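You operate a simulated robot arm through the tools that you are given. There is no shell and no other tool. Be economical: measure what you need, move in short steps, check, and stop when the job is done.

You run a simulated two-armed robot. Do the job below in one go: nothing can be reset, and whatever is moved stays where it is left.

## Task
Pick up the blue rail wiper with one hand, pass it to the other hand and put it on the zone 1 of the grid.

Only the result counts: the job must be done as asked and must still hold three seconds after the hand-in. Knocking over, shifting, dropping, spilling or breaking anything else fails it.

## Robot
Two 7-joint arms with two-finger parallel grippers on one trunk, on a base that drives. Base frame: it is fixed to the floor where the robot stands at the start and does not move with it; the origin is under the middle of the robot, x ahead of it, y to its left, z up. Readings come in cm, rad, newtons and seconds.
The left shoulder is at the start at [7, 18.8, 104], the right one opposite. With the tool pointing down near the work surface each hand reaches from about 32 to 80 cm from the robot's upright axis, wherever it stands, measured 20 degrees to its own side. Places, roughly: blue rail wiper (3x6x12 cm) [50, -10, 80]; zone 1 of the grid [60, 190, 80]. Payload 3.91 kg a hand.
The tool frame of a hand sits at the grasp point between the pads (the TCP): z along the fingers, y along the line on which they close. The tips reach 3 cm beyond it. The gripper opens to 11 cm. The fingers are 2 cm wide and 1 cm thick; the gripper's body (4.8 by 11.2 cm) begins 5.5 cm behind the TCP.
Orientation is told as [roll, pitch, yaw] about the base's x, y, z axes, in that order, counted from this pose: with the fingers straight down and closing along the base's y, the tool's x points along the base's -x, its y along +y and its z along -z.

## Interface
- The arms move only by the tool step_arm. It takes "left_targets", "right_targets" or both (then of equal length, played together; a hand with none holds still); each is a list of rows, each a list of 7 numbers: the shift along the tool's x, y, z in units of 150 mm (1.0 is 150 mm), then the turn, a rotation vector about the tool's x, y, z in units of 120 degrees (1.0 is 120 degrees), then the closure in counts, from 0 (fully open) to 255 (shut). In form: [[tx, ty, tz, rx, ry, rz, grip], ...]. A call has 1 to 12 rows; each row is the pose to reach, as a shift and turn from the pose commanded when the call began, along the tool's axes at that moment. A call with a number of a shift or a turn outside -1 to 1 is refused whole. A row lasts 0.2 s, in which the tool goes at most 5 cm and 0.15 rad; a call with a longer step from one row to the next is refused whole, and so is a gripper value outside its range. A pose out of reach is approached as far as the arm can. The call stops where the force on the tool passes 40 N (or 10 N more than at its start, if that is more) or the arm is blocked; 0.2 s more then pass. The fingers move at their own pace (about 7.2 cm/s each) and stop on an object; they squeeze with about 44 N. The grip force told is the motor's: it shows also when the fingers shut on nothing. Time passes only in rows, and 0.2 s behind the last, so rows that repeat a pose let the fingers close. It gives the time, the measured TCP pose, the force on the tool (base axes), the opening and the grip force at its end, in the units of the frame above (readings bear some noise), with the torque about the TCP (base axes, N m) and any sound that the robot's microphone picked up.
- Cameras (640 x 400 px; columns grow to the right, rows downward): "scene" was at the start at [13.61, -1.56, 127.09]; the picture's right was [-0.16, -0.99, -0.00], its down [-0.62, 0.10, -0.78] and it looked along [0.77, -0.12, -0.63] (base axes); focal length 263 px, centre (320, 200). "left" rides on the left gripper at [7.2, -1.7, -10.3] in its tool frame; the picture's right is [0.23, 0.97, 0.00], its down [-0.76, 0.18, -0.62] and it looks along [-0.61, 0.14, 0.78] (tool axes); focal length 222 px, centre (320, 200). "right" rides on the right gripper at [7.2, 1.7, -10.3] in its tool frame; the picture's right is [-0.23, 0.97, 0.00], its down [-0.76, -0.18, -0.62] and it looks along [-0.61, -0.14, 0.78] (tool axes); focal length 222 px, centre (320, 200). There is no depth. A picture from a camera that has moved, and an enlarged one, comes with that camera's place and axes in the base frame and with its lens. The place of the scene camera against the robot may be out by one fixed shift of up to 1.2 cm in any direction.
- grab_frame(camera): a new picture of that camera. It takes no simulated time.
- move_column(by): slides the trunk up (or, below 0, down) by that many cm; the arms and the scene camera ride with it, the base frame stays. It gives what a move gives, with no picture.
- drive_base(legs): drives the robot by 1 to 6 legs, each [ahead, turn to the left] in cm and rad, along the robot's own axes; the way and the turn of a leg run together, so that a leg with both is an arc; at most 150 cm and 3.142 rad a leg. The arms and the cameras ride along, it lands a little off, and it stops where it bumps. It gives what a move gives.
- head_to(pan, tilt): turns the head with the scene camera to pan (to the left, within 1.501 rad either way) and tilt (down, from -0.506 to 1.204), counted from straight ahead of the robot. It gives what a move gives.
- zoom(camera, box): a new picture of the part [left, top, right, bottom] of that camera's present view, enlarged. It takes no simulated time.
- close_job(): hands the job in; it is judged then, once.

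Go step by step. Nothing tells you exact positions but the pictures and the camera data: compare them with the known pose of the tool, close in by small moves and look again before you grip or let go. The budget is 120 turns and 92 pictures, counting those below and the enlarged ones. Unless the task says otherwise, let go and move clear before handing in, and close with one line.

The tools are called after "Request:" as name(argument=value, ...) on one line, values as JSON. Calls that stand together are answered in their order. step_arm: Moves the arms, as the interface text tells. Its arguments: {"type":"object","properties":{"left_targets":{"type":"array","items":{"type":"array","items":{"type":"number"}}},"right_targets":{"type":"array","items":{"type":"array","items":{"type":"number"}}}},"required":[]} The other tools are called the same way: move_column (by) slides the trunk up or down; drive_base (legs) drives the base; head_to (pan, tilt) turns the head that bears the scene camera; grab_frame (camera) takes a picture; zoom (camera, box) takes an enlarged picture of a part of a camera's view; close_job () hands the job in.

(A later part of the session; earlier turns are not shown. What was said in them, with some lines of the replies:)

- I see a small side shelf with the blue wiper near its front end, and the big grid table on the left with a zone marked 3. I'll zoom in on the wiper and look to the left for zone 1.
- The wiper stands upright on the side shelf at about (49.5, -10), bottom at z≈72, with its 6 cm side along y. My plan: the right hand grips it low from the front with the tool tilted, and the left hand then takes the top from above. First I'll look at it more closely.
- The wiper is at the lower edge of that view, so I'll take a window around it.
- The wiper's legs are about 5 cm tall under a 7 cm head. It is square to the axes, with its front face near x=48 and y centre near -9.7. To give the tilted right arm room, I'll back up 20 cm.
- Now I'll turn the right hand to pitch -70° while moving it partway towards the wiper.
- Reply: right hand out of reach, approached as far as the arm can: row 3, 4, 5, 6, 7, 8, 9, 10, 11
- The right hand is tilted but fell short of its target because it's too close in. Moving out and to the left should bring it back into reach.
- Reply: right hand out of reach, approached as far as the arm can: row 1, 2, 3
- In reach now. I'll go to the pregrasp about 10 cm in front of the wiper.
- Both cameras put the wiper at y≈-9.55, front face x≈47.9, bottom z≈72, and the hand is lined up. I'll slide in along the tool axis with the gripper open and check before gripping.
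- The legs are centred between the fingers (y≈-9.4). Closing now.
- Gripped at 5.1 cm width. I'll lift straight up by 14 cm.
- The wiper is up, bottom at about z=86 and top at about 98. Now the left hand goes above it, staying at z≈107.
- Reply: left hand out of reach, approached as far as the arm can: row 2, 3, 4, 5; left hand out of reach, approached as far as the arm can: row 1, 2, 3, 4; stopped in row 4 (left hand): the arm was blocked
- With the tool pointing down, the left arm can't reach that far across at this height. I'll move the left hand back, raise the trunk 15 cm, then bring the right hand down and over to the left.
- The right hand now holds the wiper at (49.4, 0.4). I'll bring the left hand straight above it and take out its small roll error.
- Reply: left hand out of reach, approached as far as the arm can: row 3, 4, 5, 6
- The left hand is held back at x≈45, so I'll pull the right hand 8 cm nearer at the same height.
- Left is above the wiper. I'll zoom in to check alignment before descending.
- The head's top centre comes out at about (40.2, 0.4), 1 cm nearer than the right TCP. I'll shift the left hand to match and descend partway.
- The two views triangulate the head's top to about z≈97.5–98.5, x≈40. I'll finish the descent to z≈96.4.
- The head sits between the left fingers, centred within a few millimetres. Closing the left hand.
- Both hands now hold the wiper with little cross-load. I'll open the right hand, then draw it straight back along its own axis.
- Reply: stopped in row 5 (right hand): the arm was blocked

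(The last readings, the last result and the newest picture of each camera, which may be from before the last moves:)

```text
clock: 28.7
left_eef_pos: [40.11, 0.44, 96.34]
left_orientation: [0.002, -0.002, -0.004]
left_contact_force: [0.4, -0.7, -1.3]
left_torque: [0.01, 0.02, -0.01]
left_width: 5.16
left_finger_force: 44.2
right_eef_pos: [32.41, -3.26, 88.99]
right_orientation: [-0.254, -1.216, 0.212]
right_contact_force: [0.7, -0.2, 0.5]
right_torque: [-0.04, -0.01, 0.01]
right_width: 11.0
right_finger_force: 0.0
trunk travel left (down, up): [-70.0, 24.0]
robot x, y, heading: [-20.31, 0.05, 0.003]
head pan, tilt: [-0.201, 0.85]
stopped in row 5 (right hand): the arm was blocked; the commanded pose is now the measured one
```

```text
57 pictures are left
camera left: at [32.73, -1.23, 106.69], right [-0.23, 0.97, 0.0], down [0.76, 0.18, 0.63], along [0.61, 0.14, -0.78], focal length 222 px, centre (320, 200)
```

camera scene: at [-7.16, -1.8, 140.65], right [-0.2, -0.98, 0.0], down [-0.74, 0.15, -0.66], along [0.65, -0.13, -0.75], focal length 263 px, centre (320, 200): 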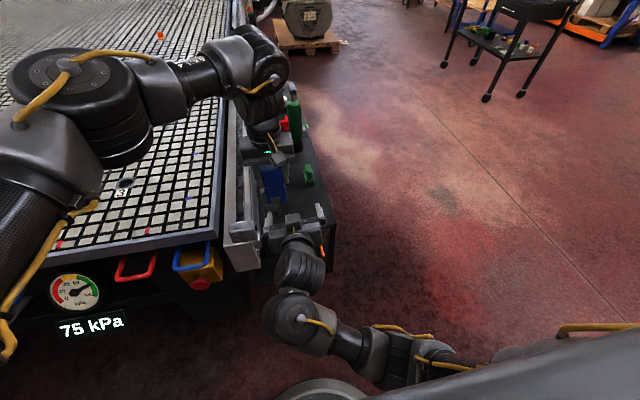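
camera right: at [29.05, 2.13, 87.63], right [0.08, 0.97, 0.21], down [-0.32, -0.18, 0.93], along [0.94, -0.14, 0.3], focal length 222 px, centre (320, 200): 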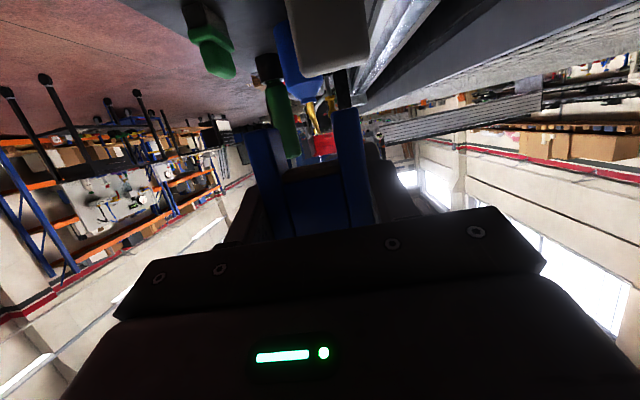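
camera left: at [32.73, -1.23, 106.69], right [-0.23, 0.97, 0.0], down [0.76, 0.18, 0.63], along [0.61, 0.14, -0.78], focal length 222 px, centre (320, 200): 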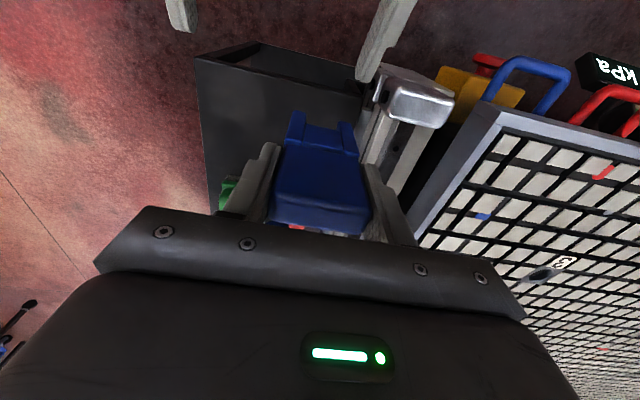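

The handover worked: the left hand alone holds the wiper. Next I'll move the right hand off to the right and raise the trunk for driving.

Request:
step_arm(right_targets=[[0, -0.2, 0, 0, 0, 0, 0], [0, -0.4, 0, 0, 0, 0, 0], [0, -0.6, 0, 0, 0, 0, 0], [0, -0.8, 0, 0, 0, 0, 0], [0, -1, 0, 0, 0, 0, 0], [0, -1, 0, 0, 0, 0, 0]])

Request:
move_column(by=12)

Request:
head_to(pan=1.2, tilt=0.45)

Request:
grab_frame(camera="scene")

```text
clock: 30.1
left_eef_pos: [40.04, 0.47, 96.41]
left_orientation: [-0.001, -0.004, -0.003]
left_contact_force: [0.3, 0.3, -0.4]
left_torque: [0.02, 0.0, -0.01]
left_width: 5.14
left_finger_force: 43.6
right_eef_pos: [32.09, -17.99, 90.37]
right_orientation: [-0.249, -1.218, 0.211]
right_contact_force: [1.2, 0.3, 0.1]
right_torque: [-0.01, -0.02, -0.03]
right_width: 10.97
right_finger_force: 0.0
trunk travel left (down, up): [-70.0, 24.0]
robot x, y, heading: [-19.68, -0.12, -0.004]
head pan, tilt: [-0.201, 0.85]
```

```text
clock: 31.6
left_eef_pos: [40.05, 0.53, 108.42]
left_orientation: [0.001, -0.005, -0.003]
left_contact_force: [0.2, -0.6, 0.0]
left_torque: [0.02, 0.0, -0.02]
left_width: 5.11
left_finger_force: 44.1
right_eef_pos: [32.09, -17.95, 102.35]
right_orientation: [-0.248, -1.217, 0.208]
right_contact_force: [-0.2, -0.2, -0.2]
right_torque: [-0.01, 0.02, 0.03]
right_width: 11.0
right_finger_force: 0.0
trunk travel left (down, up): [-82.0, 12.0]
robot x, y, heading: [-20.42, 0.0, 0.004]
head pan, tilt: [-0.201, 0.85]
```

```text
clock: 33.1
left_eef_pos: [39.99, 0.51, 108.53]
left_orientation: [0.003, -0.005, 0.0]
left_contact_force: [-0.3, -0.3, -1.2]
left_torque: [-0.02, -0.01, 0.02]
left_width: 5.16
left_finger_force: 44.3
right_eef_pos: [32.08, -17.97, 102.42]
right_orientation: [-0.248, -1.219, 0.207]
right_contact_force: [0.5, 0.2, 0.3]
right_torque: [0.03, 0.0, -0.01]
right_width: 10.99
right_finger_force: 0.1
trunk travel left (down, up): [-82.0, 12.0]
robot x, y, heading: [-20.1, 0.06, -0.0]
head pan, tilt: [1.201, 0.45]
```

```text
56 pictures are left
camera scene: at [-11.62, 8.37, 156.11], right [0.93, -0.36, 0.0], down [-0.16, -0.41, -0.9], along [0.33, 0.84, -0.44], focal length 263 px, centre (320, 200)
```

scene: 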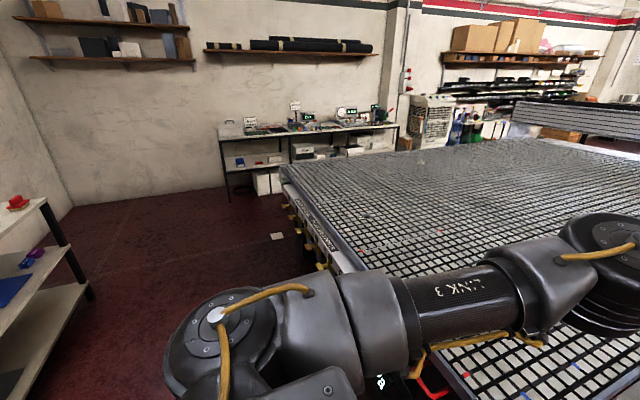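

The aisle towards zone 1 looks clear, and the table's far left corner is near y≈217. I'll turn left first and check.

Request:
drive_base(legs=[[0, 1.51]])

Request:
head_to(pan=0.0, tilt=0.6)

Request:
grab_frame(camera="scene")

```text
clock: 37.2
left_eef_pos: [-17.35, 60.12, 108.35]
left_orientation: [0.002, -0.004, 1.516]
left_contact_force: [0.5, 1.2, -0.3]
left_torque: [-0.01, -0.01, 0.01]
left_width: 5.11
left_finger_force: 44.0
right_eef_pos: [0.69, 51.06, 102.47]
right_orientation: [-0.249, -1.217, 1.726]
right_contact_force: [-0.6, 0.6, 0.0]
right_torque: [0.03, 0.02, 0.02]
right_width: 11.0
right_finger_force: 0.1
trunk travel left (down, up): [-82.0, 12.0]
robot x, y, heading: [-19.87, -0.22, 1.516]
head pan, tilt: [1.201, 0.45]
```

```text
clock: 38.6
left_eef_pos: [-17.41, 60.05, 108.43]
left_orientation: [0.001, -0.003, 1.514]
left_contact_force: [0.3, -0.4, -0.4]
left_torque: [0.01, -0.01, 0.01]
left_width: 5.12
left_finger_force: 44.5
right_eef_pos: [0.72, 51.13, 102.49]
right_orientation: [-0.249, -1.218, 1.727]
right_contact_force: [-0.2, 0.7, 0.8]
right_torque: [-0.03, 0.0, 0.01]
right_width: 10.99
right_finger_force: 0.0
trunk travel left (down, up): [-82.0, 12.0]
robot x, y, heading: [-20.04, 0.16, 1.522]
head pan, tilt: [0.0, 0.6]
```

```text
55 pictures are left
camera scene: at [-19.25, 13.66, 154.75], right [1.0, -0.05, 0.0], down [-0.03, -0.56, -0.82], along [0.04, 0.82, -0.57], focal length 263 px, centre (320, 200)
```

scene: 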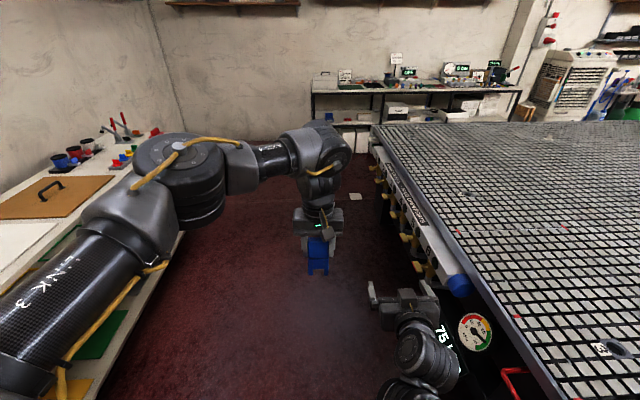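

The lane is free: a bench is left at x<-66, and the table rail is right at x>30. The arms ride above table height, so I'll drive ahead in two legs.

Request:
drive_base(legs=[[85, 0], [83, 0]])

Request:
head_to(pan=-1.0, tilt=0.6)

Request:
grab_frame(camera="scene")

```text
clock: 47.1
left_eef_pos: [-10.4, 226.92, 108.27]
left_orientation: [0.002, -0.003, 1.529]
left_contact_force: [0.8, 1.0, -0.7]
left_torque: [0.0, -0.01, 0.0]
left_width: 5.14
left_finger_force: 44.5
right_eef_pos: [7.8, 218.2, 102.48]
right_orientation: [-0.248, -1.221, 1.739]
right_contact_force: [-0.2, 0.2, 0.4]
right_torque: [0.03, 0.0, 0.0]
right_width: 11.0
right_finger_force: 0.0
trunk travel left (down, up): [-82.0, 12.0]
robot x, y, heading: [-12.1, 167.14, 1.53]
head pan, tilt: [0.0, 0.6]
```

```text
clock: 48.4
left_eef_pos: [-10.31, 226.86, 108.32]
left_orientation: [0.001, -0.004, 1.528]
left_contact_force: [-0.6, 0.8, 0.0]
left_torque: [-0.03, -0.02, -0.01]
left_width: 5.11
left_finger_force: 44.1
right_eef_pos: [7.81, 218.18, 102.37]
right_orientation: [-0.248, -1.221, 1.739]
right_contact_force: [-0.3, 0.3, 0.1]
right_torque: [0.01, 0.05, -0.01]
right_width: 11.0
right_finger_force: 0.1
trunk travel left (down, up): [-82.0, 12.0]
robot x, y, heading: [-12.27, 167.02, 1.529]
head pan, tilt: [-1.0, 0.6]
```

```text
54 pictures are left
camera scene: at [-4.29, 176.19, 154.75], right [0.51, -0.86, 0.0], down [-0.49, -0.29, -0.82], along [0.71, 0.42, -0.57], focal length 263 px, centre (320, 200)
```

scene: 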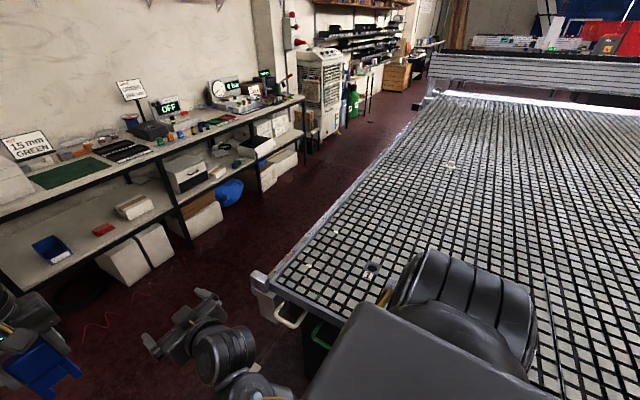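

I see a hole with a label near (68, 195), most likely the zone 1 marker. I'll zoom in on it.

Request:
zoom(camera="scene", box=[260, 220, 420, 320])

Request:
zoom(camera="scene", box=[380, 130, 540, 230])

```text
4.00 times, centred on (340, 270) of scene
camera zoom: at [-4.29, 176.19, 154.75], right [0.51, -0.86, 0.0], down [-0.49, -0.29, -0.82], along [0.71, 0.42, -0.57], focal length 1051 px, centre (240, -80)
```

zoom: 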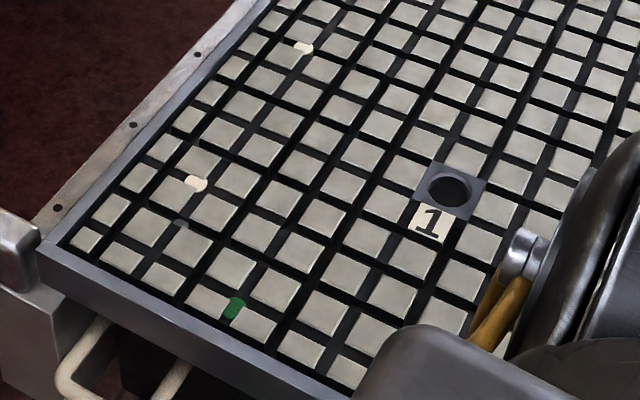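

```text
4.00 times, centred on (460, 180) of scene
camera zoom: at [-4.29, 176.19, 154.75], right [0.51, -0.86, 0.0], down [-0.49, -0.29, -0.82], along [0.71, 0.42, -0.57], focal length 1051 px, centre (-240, 280)
```

zoom: 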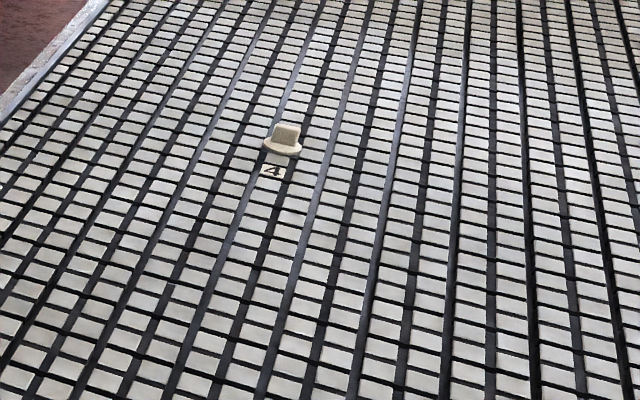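

This is zone 1: its label is near (63.6, 195), its hole near (69, 195), and edge marks put the zone at roughly ±23 cm around it. I'll turn to face the table.

Request:
drive_base(legs=[[0, -1.529]])

Request:
head_to(pan=0.3, tilt=0.8)

Request:
grab_frame(camera="scene")

Request:
grab_frame(camera="left")

```text
clock: 52.5
left_eef_pos: [48.01, 167.65, 108.51]
left_orientation: [0.001, -0.005, 0.005]
left_contact_force: [-0.1, 0.8, -1.4]
left_torque: [0.01, 0.0, 0.03]
left_width: 5.13
left_finger_force: 43.7
right_eef_pos: [39.96, 149.24, 102.51]
right_orientation: [-0.248, -1.22, 0.215]
right_contact_force: [1.0, -0.8, -0.2]
right_torque: [-0.03, 0.02, -0.01]
right_width: 11.01
right_finger_force: 0.1
trunk travel left (down, up): [-82.0, 12.0]
robot x, y, heading: [-12.39, 166.92, 0.008]
head pan, tilt: [-1.0, 0.6]
```

```text
clock: 53.9
left_eef_pos: [47.84, 167.72, 108.42]
left_orientation: [0.003, -0.002, 0.006]
left_contact_force: [-0.3, -0.6, -1.3]
left_torque: [0.02, 0.01, -0.03]
left_width: 5.15
left_finger_force: 44.3
right_eef_pos: [40.1, 149.28, 102.57]
right_orientation: [-0.248, -1.219, 0.213]
right_contact_force: [-0.3, -0.6, -0.4]
right_torque: [-0.01, -0.02, 0.0]
right_width: 11.0
right_finger_force: 0.0
trunk travel left (down, up): [-82.0, 12.0]
robot x, y, heading: [-12.14, 166.64, 0.005]
head pan, tilt: [0.3, 0.799]
```

```text
51 pictures are left
camera scene: at [0.61, 169.12, 153.07], right [0.3, -0.95, 0.0], down [-0.68, -0.22, -0.7], along [0.66, 0.21, -0.72], focal length 263 px, centre (320, 200)
```

scene: 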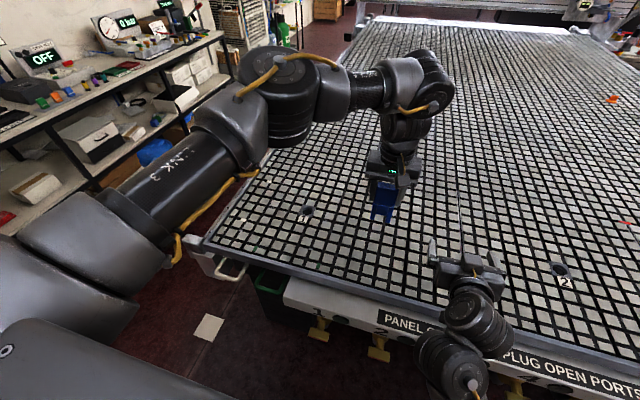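

```text
50 pictures are left
camera left: at [40.51, 165.99, 118.76], right [-0.23, 0.97, 0.0], down [0.76, 0.18, 0.63], along [0.61, 0.15, -0.78], focal length 222 px, centre (320, 200)
```

left: 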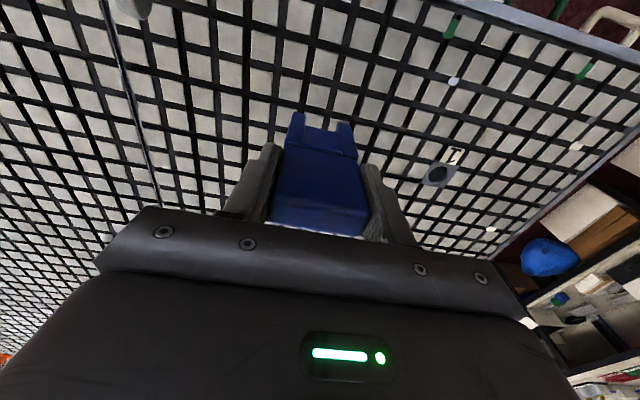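

Comparing scene and left views shows the grid top is really at z≈85.5, with the zone 1 hole at about (56.3, 191.2). I'll drive 8 cm ahead for reach and look again.

Request:
drive_base(legs=[[8, 0]])

Request:
step_arm(left_targets=[[-0.03, 0.25, 0, 0, 0, 0, 255], [-0.05, 0.5, 0, 0, 0, 0, 255], [-0.08, 0.75, 0, 0, 0, 0, 255], [-0.1, 1, 0, 0, 0, 0, 255], [-0.1, 1, 0, 0, 0, 0, 255]])

Request:
grab_frame(camera="left")

Request:
grab_frame(camera="scene")

```text
clock: 55.0
left_eef_pos: [55.14, 167.77, 108.91]
left_orientation: [0.0, -0.012, 0.003]
left_contact_force: [-0.4, 0.1, 0.6]
left_torque: [-0.04, -0.04, -0.01]
left_width: 5.11
left_finger_force: 44.6
right_eef_pos: [47.1, 149.32, 102.89]
right_orientation: [-0.251, -1.225, 0.218]
right_contact_force: [0.5, 0.0, 0.3]
right_torque: [-0.02, -0.05, -0.01]
right_width: 11.03
right_finger_force: 0.0
trunk travel left (down, up): [-82.0, 12.0]
robot x, y, heading: [-4.7, 166.99, 0.003]
head pan, tilt: [0.3, 0.799]
```

```text
clock: 56.2
left_eef_pos: [57.2, 182.69, 108.4]
left_orientation: [0.002, -0.006, 0.002]
left_contact_force: [0.1, 0.4, -0.8]
left_torque: [0.0, 0.03, 0.01]
left_width: 5.12
left_finger_force: 44.1
right_eef_pos: [47.78, 149.23, 102.45]
right_orientation: [-0.242, -1.218, 0.211]
right_contact_force: [-0.1, -0.2, -0.7]
right_torque: [0.02, -0.02, 0.01]
right_width: 11.0
right_finger_force: 0.0
trunk travel left (down, up): [-82.0, 12.0]
robot x, y, heading: [-4.25, 166.92, 0.004]
head pan, tilt: [0.3, 0.799]
```

```text
49 pictures are left
camera left: at [49.79, 180.96, 118.87], right [-0.23, 0.97, 0.0], down [0.76, 0.18, 0.63], along [0.61, 0.15, -0.78], focal length 222 px, centre (320, 200)
```

left: 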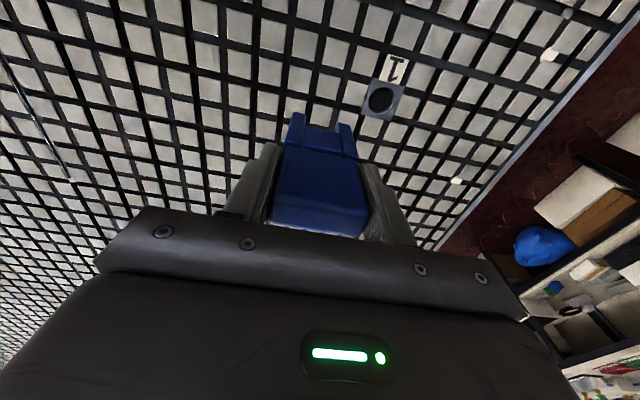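

```text
48 pictures are left
camera scene: at [8.46, 169.03, 153.07], right [0.3, -0.95, 0.0], down [-0.68, -0.22, -0.7], along [0.66, 0.21, -0.72], focal length 263 px, centre (320, 200)
```

scene: 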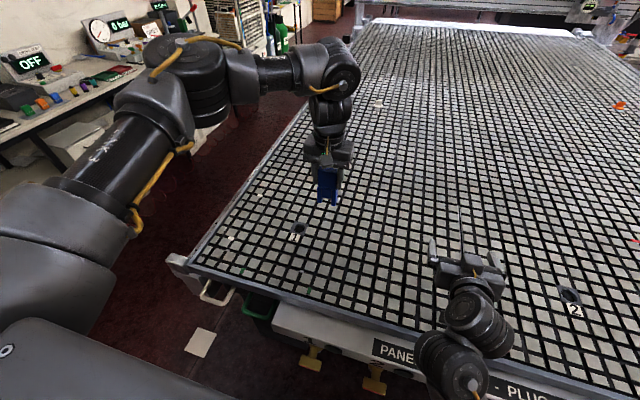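

Repeated views agree: grid top z≈86, hole at (55.9, 191.2). I'll zoom in on the tiles just beyond the hole, where I mean to stand the wiper.

Request:
zoom(camera="left", box=[320, 40, 480, 140])

Request:
zoom(camera="scene", box=[240, 180, 368, 260])

```text
4.00 times, centred on (400, 90) of left
camera zoom: at [49.79, 180.96, 118.87], right [-0.23, 0.97, 0.0], down [0.76, 0.18, 0.63], along [0.61, 0.15, -0.78], focal length 888 px, centre (0, 640)
```

zoom: 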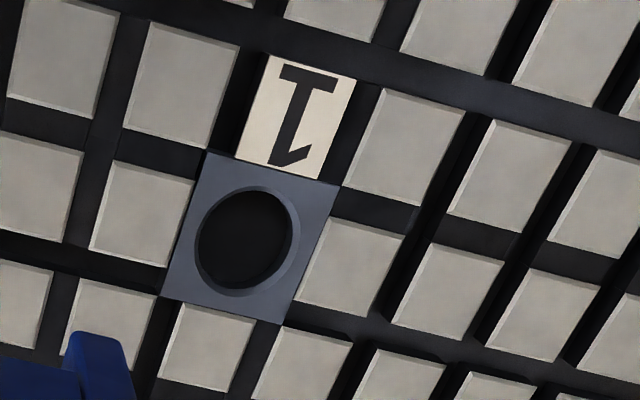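

```text
5.00 times, centred on (304, 220) of scene
camera zoom: at [8.46, 169.03, 153.07], right [0.3, -0.95, 0.0], down [-0.68, -0.22, -0.7], along [0.66, 0.21, -0.72], focal length 1313 px, centre (400, 100)
```

zoom: 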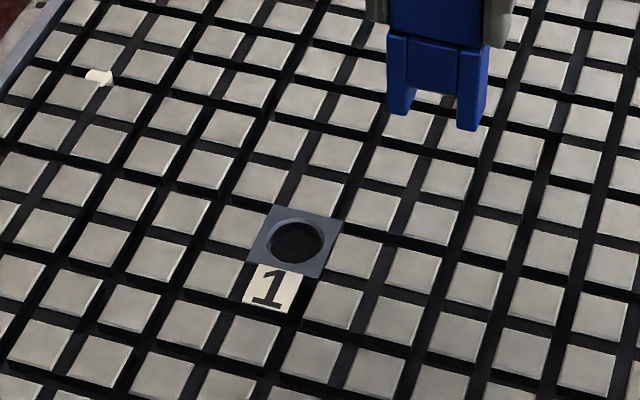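

The grid has real grooves: tiles are about 2.9 cm on a 3.85 cm pitch. Centring the wiper at (60, 193.3), just past the hole, puts each leg fully on a tile, so I'll move above that point and come down partway.

Request:
step_arm(left_targets=[[-0.06, 0.24, 0, 0, 0, 0, 255], [-0.12, 0.48, 0, 0, 0, 0, 255], [-0.18, 0.707, 0, 0, 0, 0, 255], [-0.18, 0.707, 0.2, 0, 0, 0, 255], [-0.18, 0.707, 0.4, 0, 0, 0, 255], [-0.18, 0.707, 0.56, 0, 0, 0, 255], [-0.18, 0.707, 0.56, 0, 0, 0, 255]])

Request:
zoom(camera="left", box=[220, 0, 460, 150])

Request:
zoom(camera="scene", box=[240, 160, 368, 240])

```text
clock: 57.8
left_eef_pos: [60.0, 193.49, 100.06]
left_orientation: [0.002, -0.005, 0.004]
left_contact_force: [0.3, -0.3, -0.8]
left_torque: [0.0, 0.03, 0.01]
left_width: 5.14
left_finger_force: 43.5
right_eef_pos: [47.98, 149.25, 102.56]
right_orientation: [-0.248, -1.218, 0.213]
right_contact_force: [-0.3, -0.4, -0.3]
right_torque: [-0.02, 0.01, -0.01]
right_width: 10.99
right_finger_force: 0.1
trunk travel left (down, up): [-82.0, 12.0]
robot x, y, heading: [-4.11, 166.84, 0.009]
head pan, tilt: [0.3, 0.799]
```

```text
2.67 times, centred on (340, 75) of left
camera zoom: at [52.5, 191.68, 110.4], right [-0.23, 0.97, 0.0], down [0.76, 0.18, 0.63], along [0.61, 0.14, -0.78], focal length 592 px, centre (267, 533)
```

zoom: 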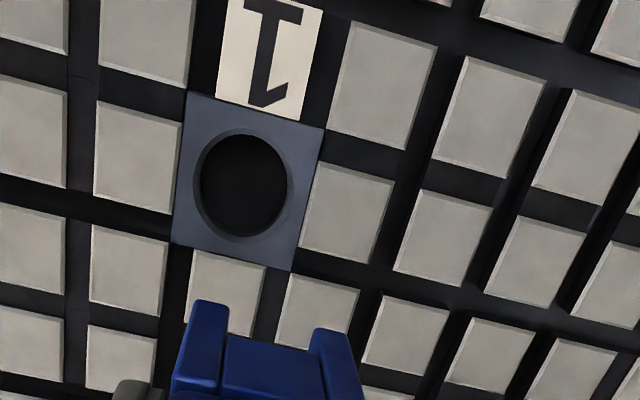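

```text
5.00 times, centred on (304, 200) of scene
camera zoom: at [8.48, 169.18, 153.07], right [0.3, -0.95, 0.0], down [-0.68, -0.22, -0.7], along [0.66, 0.21, -0.72], focal length 1313 px, centre (400, 200)
```

zoom: 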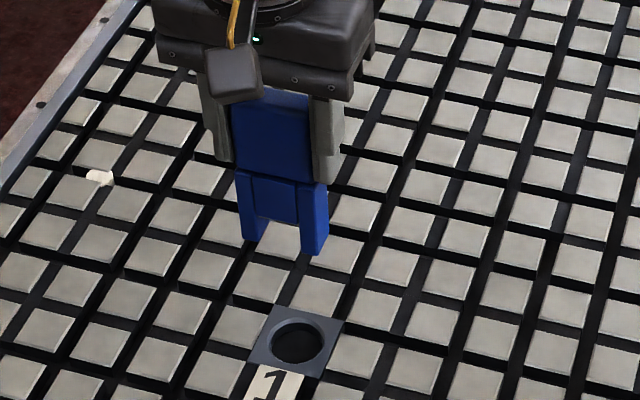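

The legs line up over the two tiles beyond the hole. I'll come down slowly until contact.

Request:
step_arm(left_targets=[[0, 0.01, 0.1, 0, 0, 0, 255], [0, 0.01, 0.2, 0, 0, 0, 255], [0, 0.01, 0.23, 0, 0, 0, 255], [0, 0.01, 0.25, 0, 0, 0, 255], [0, 0.01, 0.265, 0, 0, 0, 255], [0, 0.01, 0.28, 0, 0, 0, 255]])

Request:
zoom(camera="left", box=[220, 0, 460, 150])

Request:
zoom(camera="scene", box=[240, 160, 368, 240])

```text
clock: 59.2
left_eef_pos: [59.95, 193.52, 95.81]
left_orientation: [0.002, -0.004, 0.003]
left_contact_force: [-0.5, 0.0, -0.4]
left_torque: [0.0, 0.0, -0.02]
left_width: 5.13
left_finger_force: 44.4
right_eef_pos: [47.85, 149.3, 102.58]
right_orientation: [-0.248, -1.219, 0.212]
right_contact_force: [-0.5, 0.5, 0.5]
right_torque: [0.04, 0.03, -0.01]
right_width: 11.0
right_finger_force: 0.1
trunk travel left (down, up): [-82.0, 12.0]
robot x, y, heading: [-4.4, 166.93, 0.007]
head pan, tilt: [0.3, 0.799]
```

```text
2.67 times, centred on (340, 75) of left
camera zoom: at [52.53, 191.81, 106.23], right [-0.23, 0.97, 0.0], down [0.76, 0.18, 0.63], along [0.61, 0.14, -0.78], focal length 592 px, centre (267, 533)
```

zoom: 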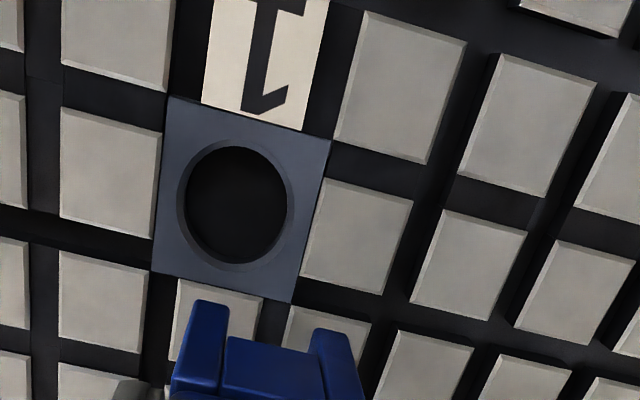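

```text
5.00 times, centred on (304, 200) of scene
camera zoom: at [8.5, 169.21, 153.07], right [0.3, -0.95, 0.0], down [-0.68, -0.22, -0.7], along [0.66, 0.21, -0.72], focal length 1313 px, centre (400, 200)
```

zoom: 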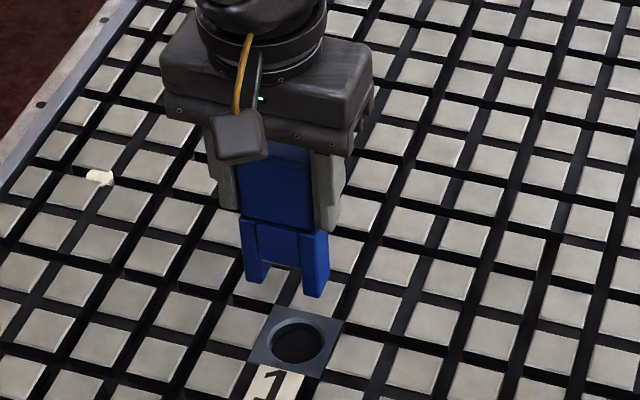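

Still clear of the grid by 1–2 cm. Continuing down in 2 mm steps until contact.

Request:
step_arm(left_targets=[[0, 0, 0.013, 0, 0, 0, 255], [0, 0, 0.026, 0, 0, 0, 255], [0, 0, 0.04, 0, 0, 0, 255], [0, 0, 0.053, 0, 0, 0, 255], [0, 0, 0.066, 0, 0, 0, 255], [0, 0, 0.08, 0, 0, 0, 255], [0, 0, 0.093, 0, 0, 0, 255], [0, 0, 0.106, 0, 0, 0, 255]])

Request:
zoom(camera="scene", box=[240, 160, 368, 240])

```text
clock: 61.0
left_eef_pos: [59.98, 193.52, 94.35]
left_orientation: [0.001, -0.008, 0.004]
left_contact_force: [0.7, 0.9, 2.5]
left_torque: [-0.04, 0.02, 0.02]
left_width: 5.14
left_finger_force: 43.7
right_eef_pos: [47.72, 149.25, 102.49]
right_orientation: [-0.246, -1.219, 0.212]
right_contact_force: [0.3, 0.7, -0.1]
right_torque: [-0.03, -0.01, -0.02]
right_width: 10.99
right_finger_force: 0.0
trunk travel left (down, up): [-82.0, 12.0]
robot x, y, heading: [-4.25, 166.89, 0.008]
head pan, tilt: [0.3, 0.799]
```

```text
5.00 times, centred on (304, 200) of scene
camera zoom: at [8.43, 169.19, 153.08], right [0.3, -0.95, 0.0], down [-0.68, -0.22, -0.7], along [0.66, 0.21, -0.72], focal length 1313 px, centre (400, 200)
```

zoom: 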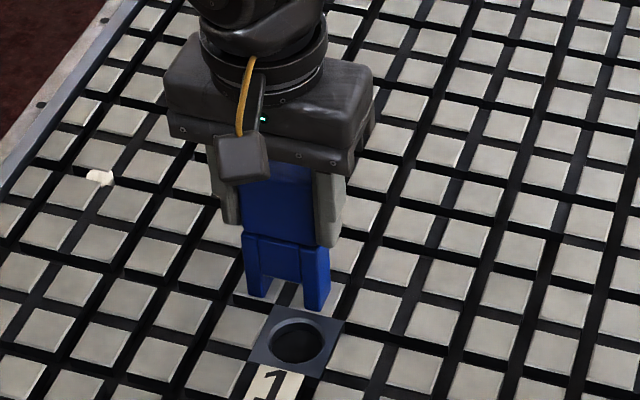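

A small upward force (2.5 N) suggests contact is just starting. A few more 1 mm steps.

Request:
step_arm(left_targets=[[0, 0, 0.007, 0, 0, 0, 255], [0, 0, 0.014, 0, 0, 0, 255], [0, 0, 0.02, 0, 0, 0, 255]])

Request:
zoom(camera="scene", box=[270, 190, 334, 230])

Request:
zoom(camera="left", box=[220, 0, 460, 150])

```text
clock: 61.8
left_eef_pos: [59.96, 193.73, 94.4]
left_orientation: [0.003, -0.011, 0.003]
left_contact_force: [3.2, 4.2, 23.3]
left_torque: [0.23, -0.12, -0.02]
left_width: 5.15
left_finger_force: 44.4
right_eef_pos: [47.66, 149.17, 102.62]
right_orientation: [-0.247, -1.221, 0.212]
right_contact_force: [0.4, 0.3, 0.1]
right_torque: [0.0, 0.0, 0.02]
right_width: 11.0
right_finger_force: 0.1
trunk travel left (down, up): [-82.0, 12.0]
robot x, y, heading: [-4.6, 166.97, 0.002]
head pan, tilt: [0.3, 0.799]
```

```text
10.00 times, centred on (302, 210) of scene
camera zoom: at [8.18, 169.12, 153.13], right [0.3, -0.95, 0.0], down [-0.68, -0.22, -0.7], along [0.67, 0.21, -0.72], focal length 2627 px, centre (500, 100)
```

zoom: 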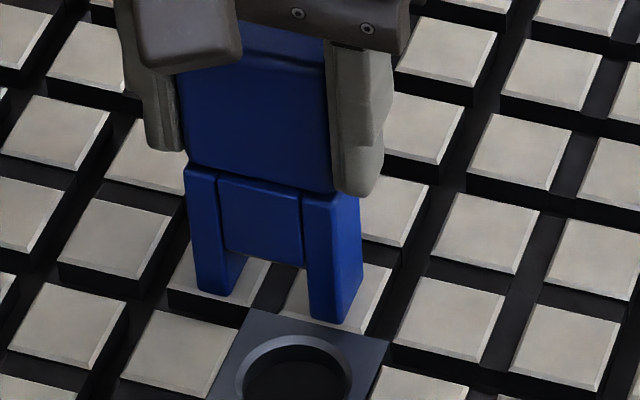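

```text
2.67 times, centred on (340, 75) of left
camera zoom: at [52.46, 191.79, 104.67], right [-0.23, 0.97, 0.0], down [0.75, 0.18, 0.63], along [0.61, 0.15, -0.78], focal length 592 px, centre (267, 533)
```

zoom: 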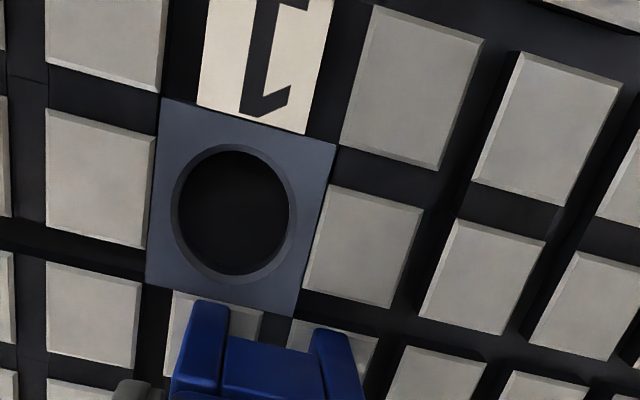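

Both legs stand on tiles with 23 N of contact. I'll ease up about 1.5 mm, open, then look before pulling away.

Request:
step_arm(left_targets=[[0, 0, -0.01, 0, 0, 0, 255], [0, 0, -0.012, 0, 0, 0, 255], [0, 0, -0.012, 0, 0, 0, 255]])

Request:
step_arm(left_targets=[[0, 0, 0, 0, 0, 0, 0], [0, 0, 0, 0, 0, 0, 0], [0, 0, 0, 0, 0, 0, 0], [0, 0, 0, 0, 0, 0, 0], [0, 0, 0, 0, 0, 0, 0]])

Request:
zoom(camera="scene", box=[270, 180, 334, 220])

```text
clock: 62.6
left_eef_pos: [59.88, 193.46, 94.38]
left_orientation: [0.002, -0.008, 0.004]
left_contact_force: [6.9, 3.3, 21.4]
left_torque: [0.06, -0.5, 0.01]
left_width: 5.15
left_finger_force: 44.5
right_eef_pos: [47.68, 149.24, 102.45]
right_orientation: [-0.245, -1.22, 0.213]
right_contact_force: [-1.0, -0.8, 0.6]
right_torque: [0.02, 0.0, -0.01]
right_width: 11.02
right_finger_force: 0.0
trunk travel left (down, up): [-82.0, 12.0]
robot x, y, heading: [-4.1, 166.65, 0.009]
head pan, tilt: [0.3, 0.799]
```

```text
clock: 63.8
left_eef_pos: [59.93, 193.53, 94.16]
left_orientation: [0.0, -0.004, 0.004]
left_contact_force: [-0.2, 0.4, 0.7]
left_torque: [0.05, -0.01, -0.04]
left_width: 10.98
left_finger_force: 0.0
right_eef_pos: [47.93, 149.37, 102.58]
right_orientation: [-0.246, -1.218, 0.214]
right_contact_force: [-0.8, 0.3, -0.2]
right_torque: [-0.01, 0.0, 0.05]
right_width: 10.98
right_finger_force: 0.0
trunk travel left (down, up): [-82.0, 12.0]
robot x, y, heading: [-4.7, 166.42, 0.007]
head pan, tilt: [0.3, 0.799]
```

```text
10.00 times, centred on (302, 200) of scene
camera zoom: at [8.48, 169.2, 153.07], right [0.3, -0.95, 0.0], down [-0.68, -0.22, -0.7], along [0.66, 0.21, -0.72], focal length 2627 px, centre (500, 200)
```

zoom: 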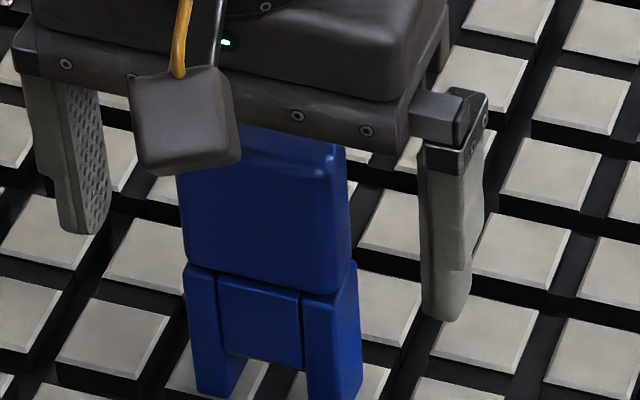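

The wiper stands upright and is free of the fingers. I'll raise the left hand straight up.

Request:
step_arm(left_targets=[[0, 0, -0.1, 0, 0, 0, 0], [0, 0, -0.3, 0, 0, 0, 0], [0, 0, -0.55, 0, 0, 0, 0], [0, 0, -0.8, 0, 0, 0, 0], [0, 0, -0.95, 0, 0, 0, 0], [0, 0, -0.95, 0, 0, 0, 0]])

Request:
grab_frame(camera="scene")

Request:
grab_frame(camera="left")

```text
clock: 65.2
left_eef_pos: [60.07, 193.54, 108.59]
left_orientation: [0.002, -0.006, 0.003]
left_contact_force: [0.5, 1.1, 0.4]
left_torque: [0.01, -0.03, -0.01]
left_width: 10.99
left_finger_force: 0.0
right_eef_pos: [47.9, 149.32, 102.36]
right_orientation: [-0.248, -1.215, 0.214]
right_contact_force: [0.5, 0.2, 0.3]
right_torque: [-0.01, 0.01, -0.01]
right_width: 11.0
right_finger_force: 0.1
trunk travel left (down, up): [-82.0, 12.0]
robot x, y, heading: [-4.47, 166.76, 0.007]
head pan, tilt: [0.3, 0.799]
```

```text
37 pictures are left
camera scene: at [8.53, 169.24, 153.06], right [0.3, -0.95, 0.0], down [-0.68, -0.22, -0.7], along [0.66, 0.21, -0.72], focal length 263 px, centre (320, 200)
```

scene: 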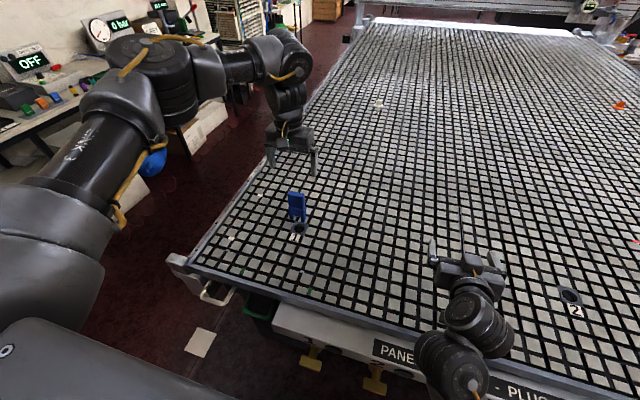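

```text
36 pictures are left
camera left: at [52.6, 191.86, 118.87], right [-0.23, 0.97, 0.0], down [0.76, 0.18, 0.63], along [0.61, 0.14, -0.78], focal length 222 px, centre (320, 200)
```

left: 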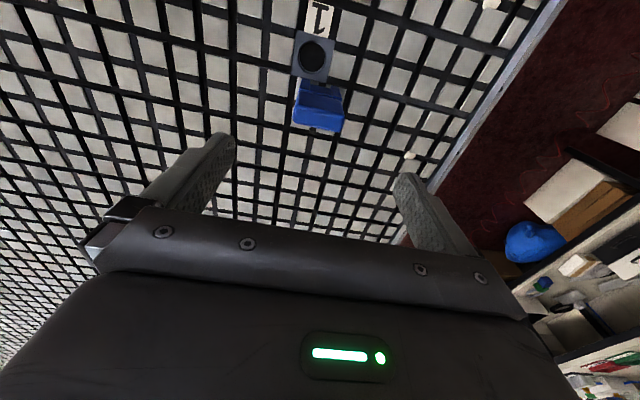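

The wiper stands upright and still next to the "1" port, inside zone 1, and both hands are clear of it. Handing in.

Request:
close_job()

```text
The job is handed in.
```

I picked up the blue rail wiper with the right hand, passed it to the left, and stood it upright on zone 1, just beyond the "1" port. Both hands are clear of it, I saw nothing else disturbed, and the job is handed in.
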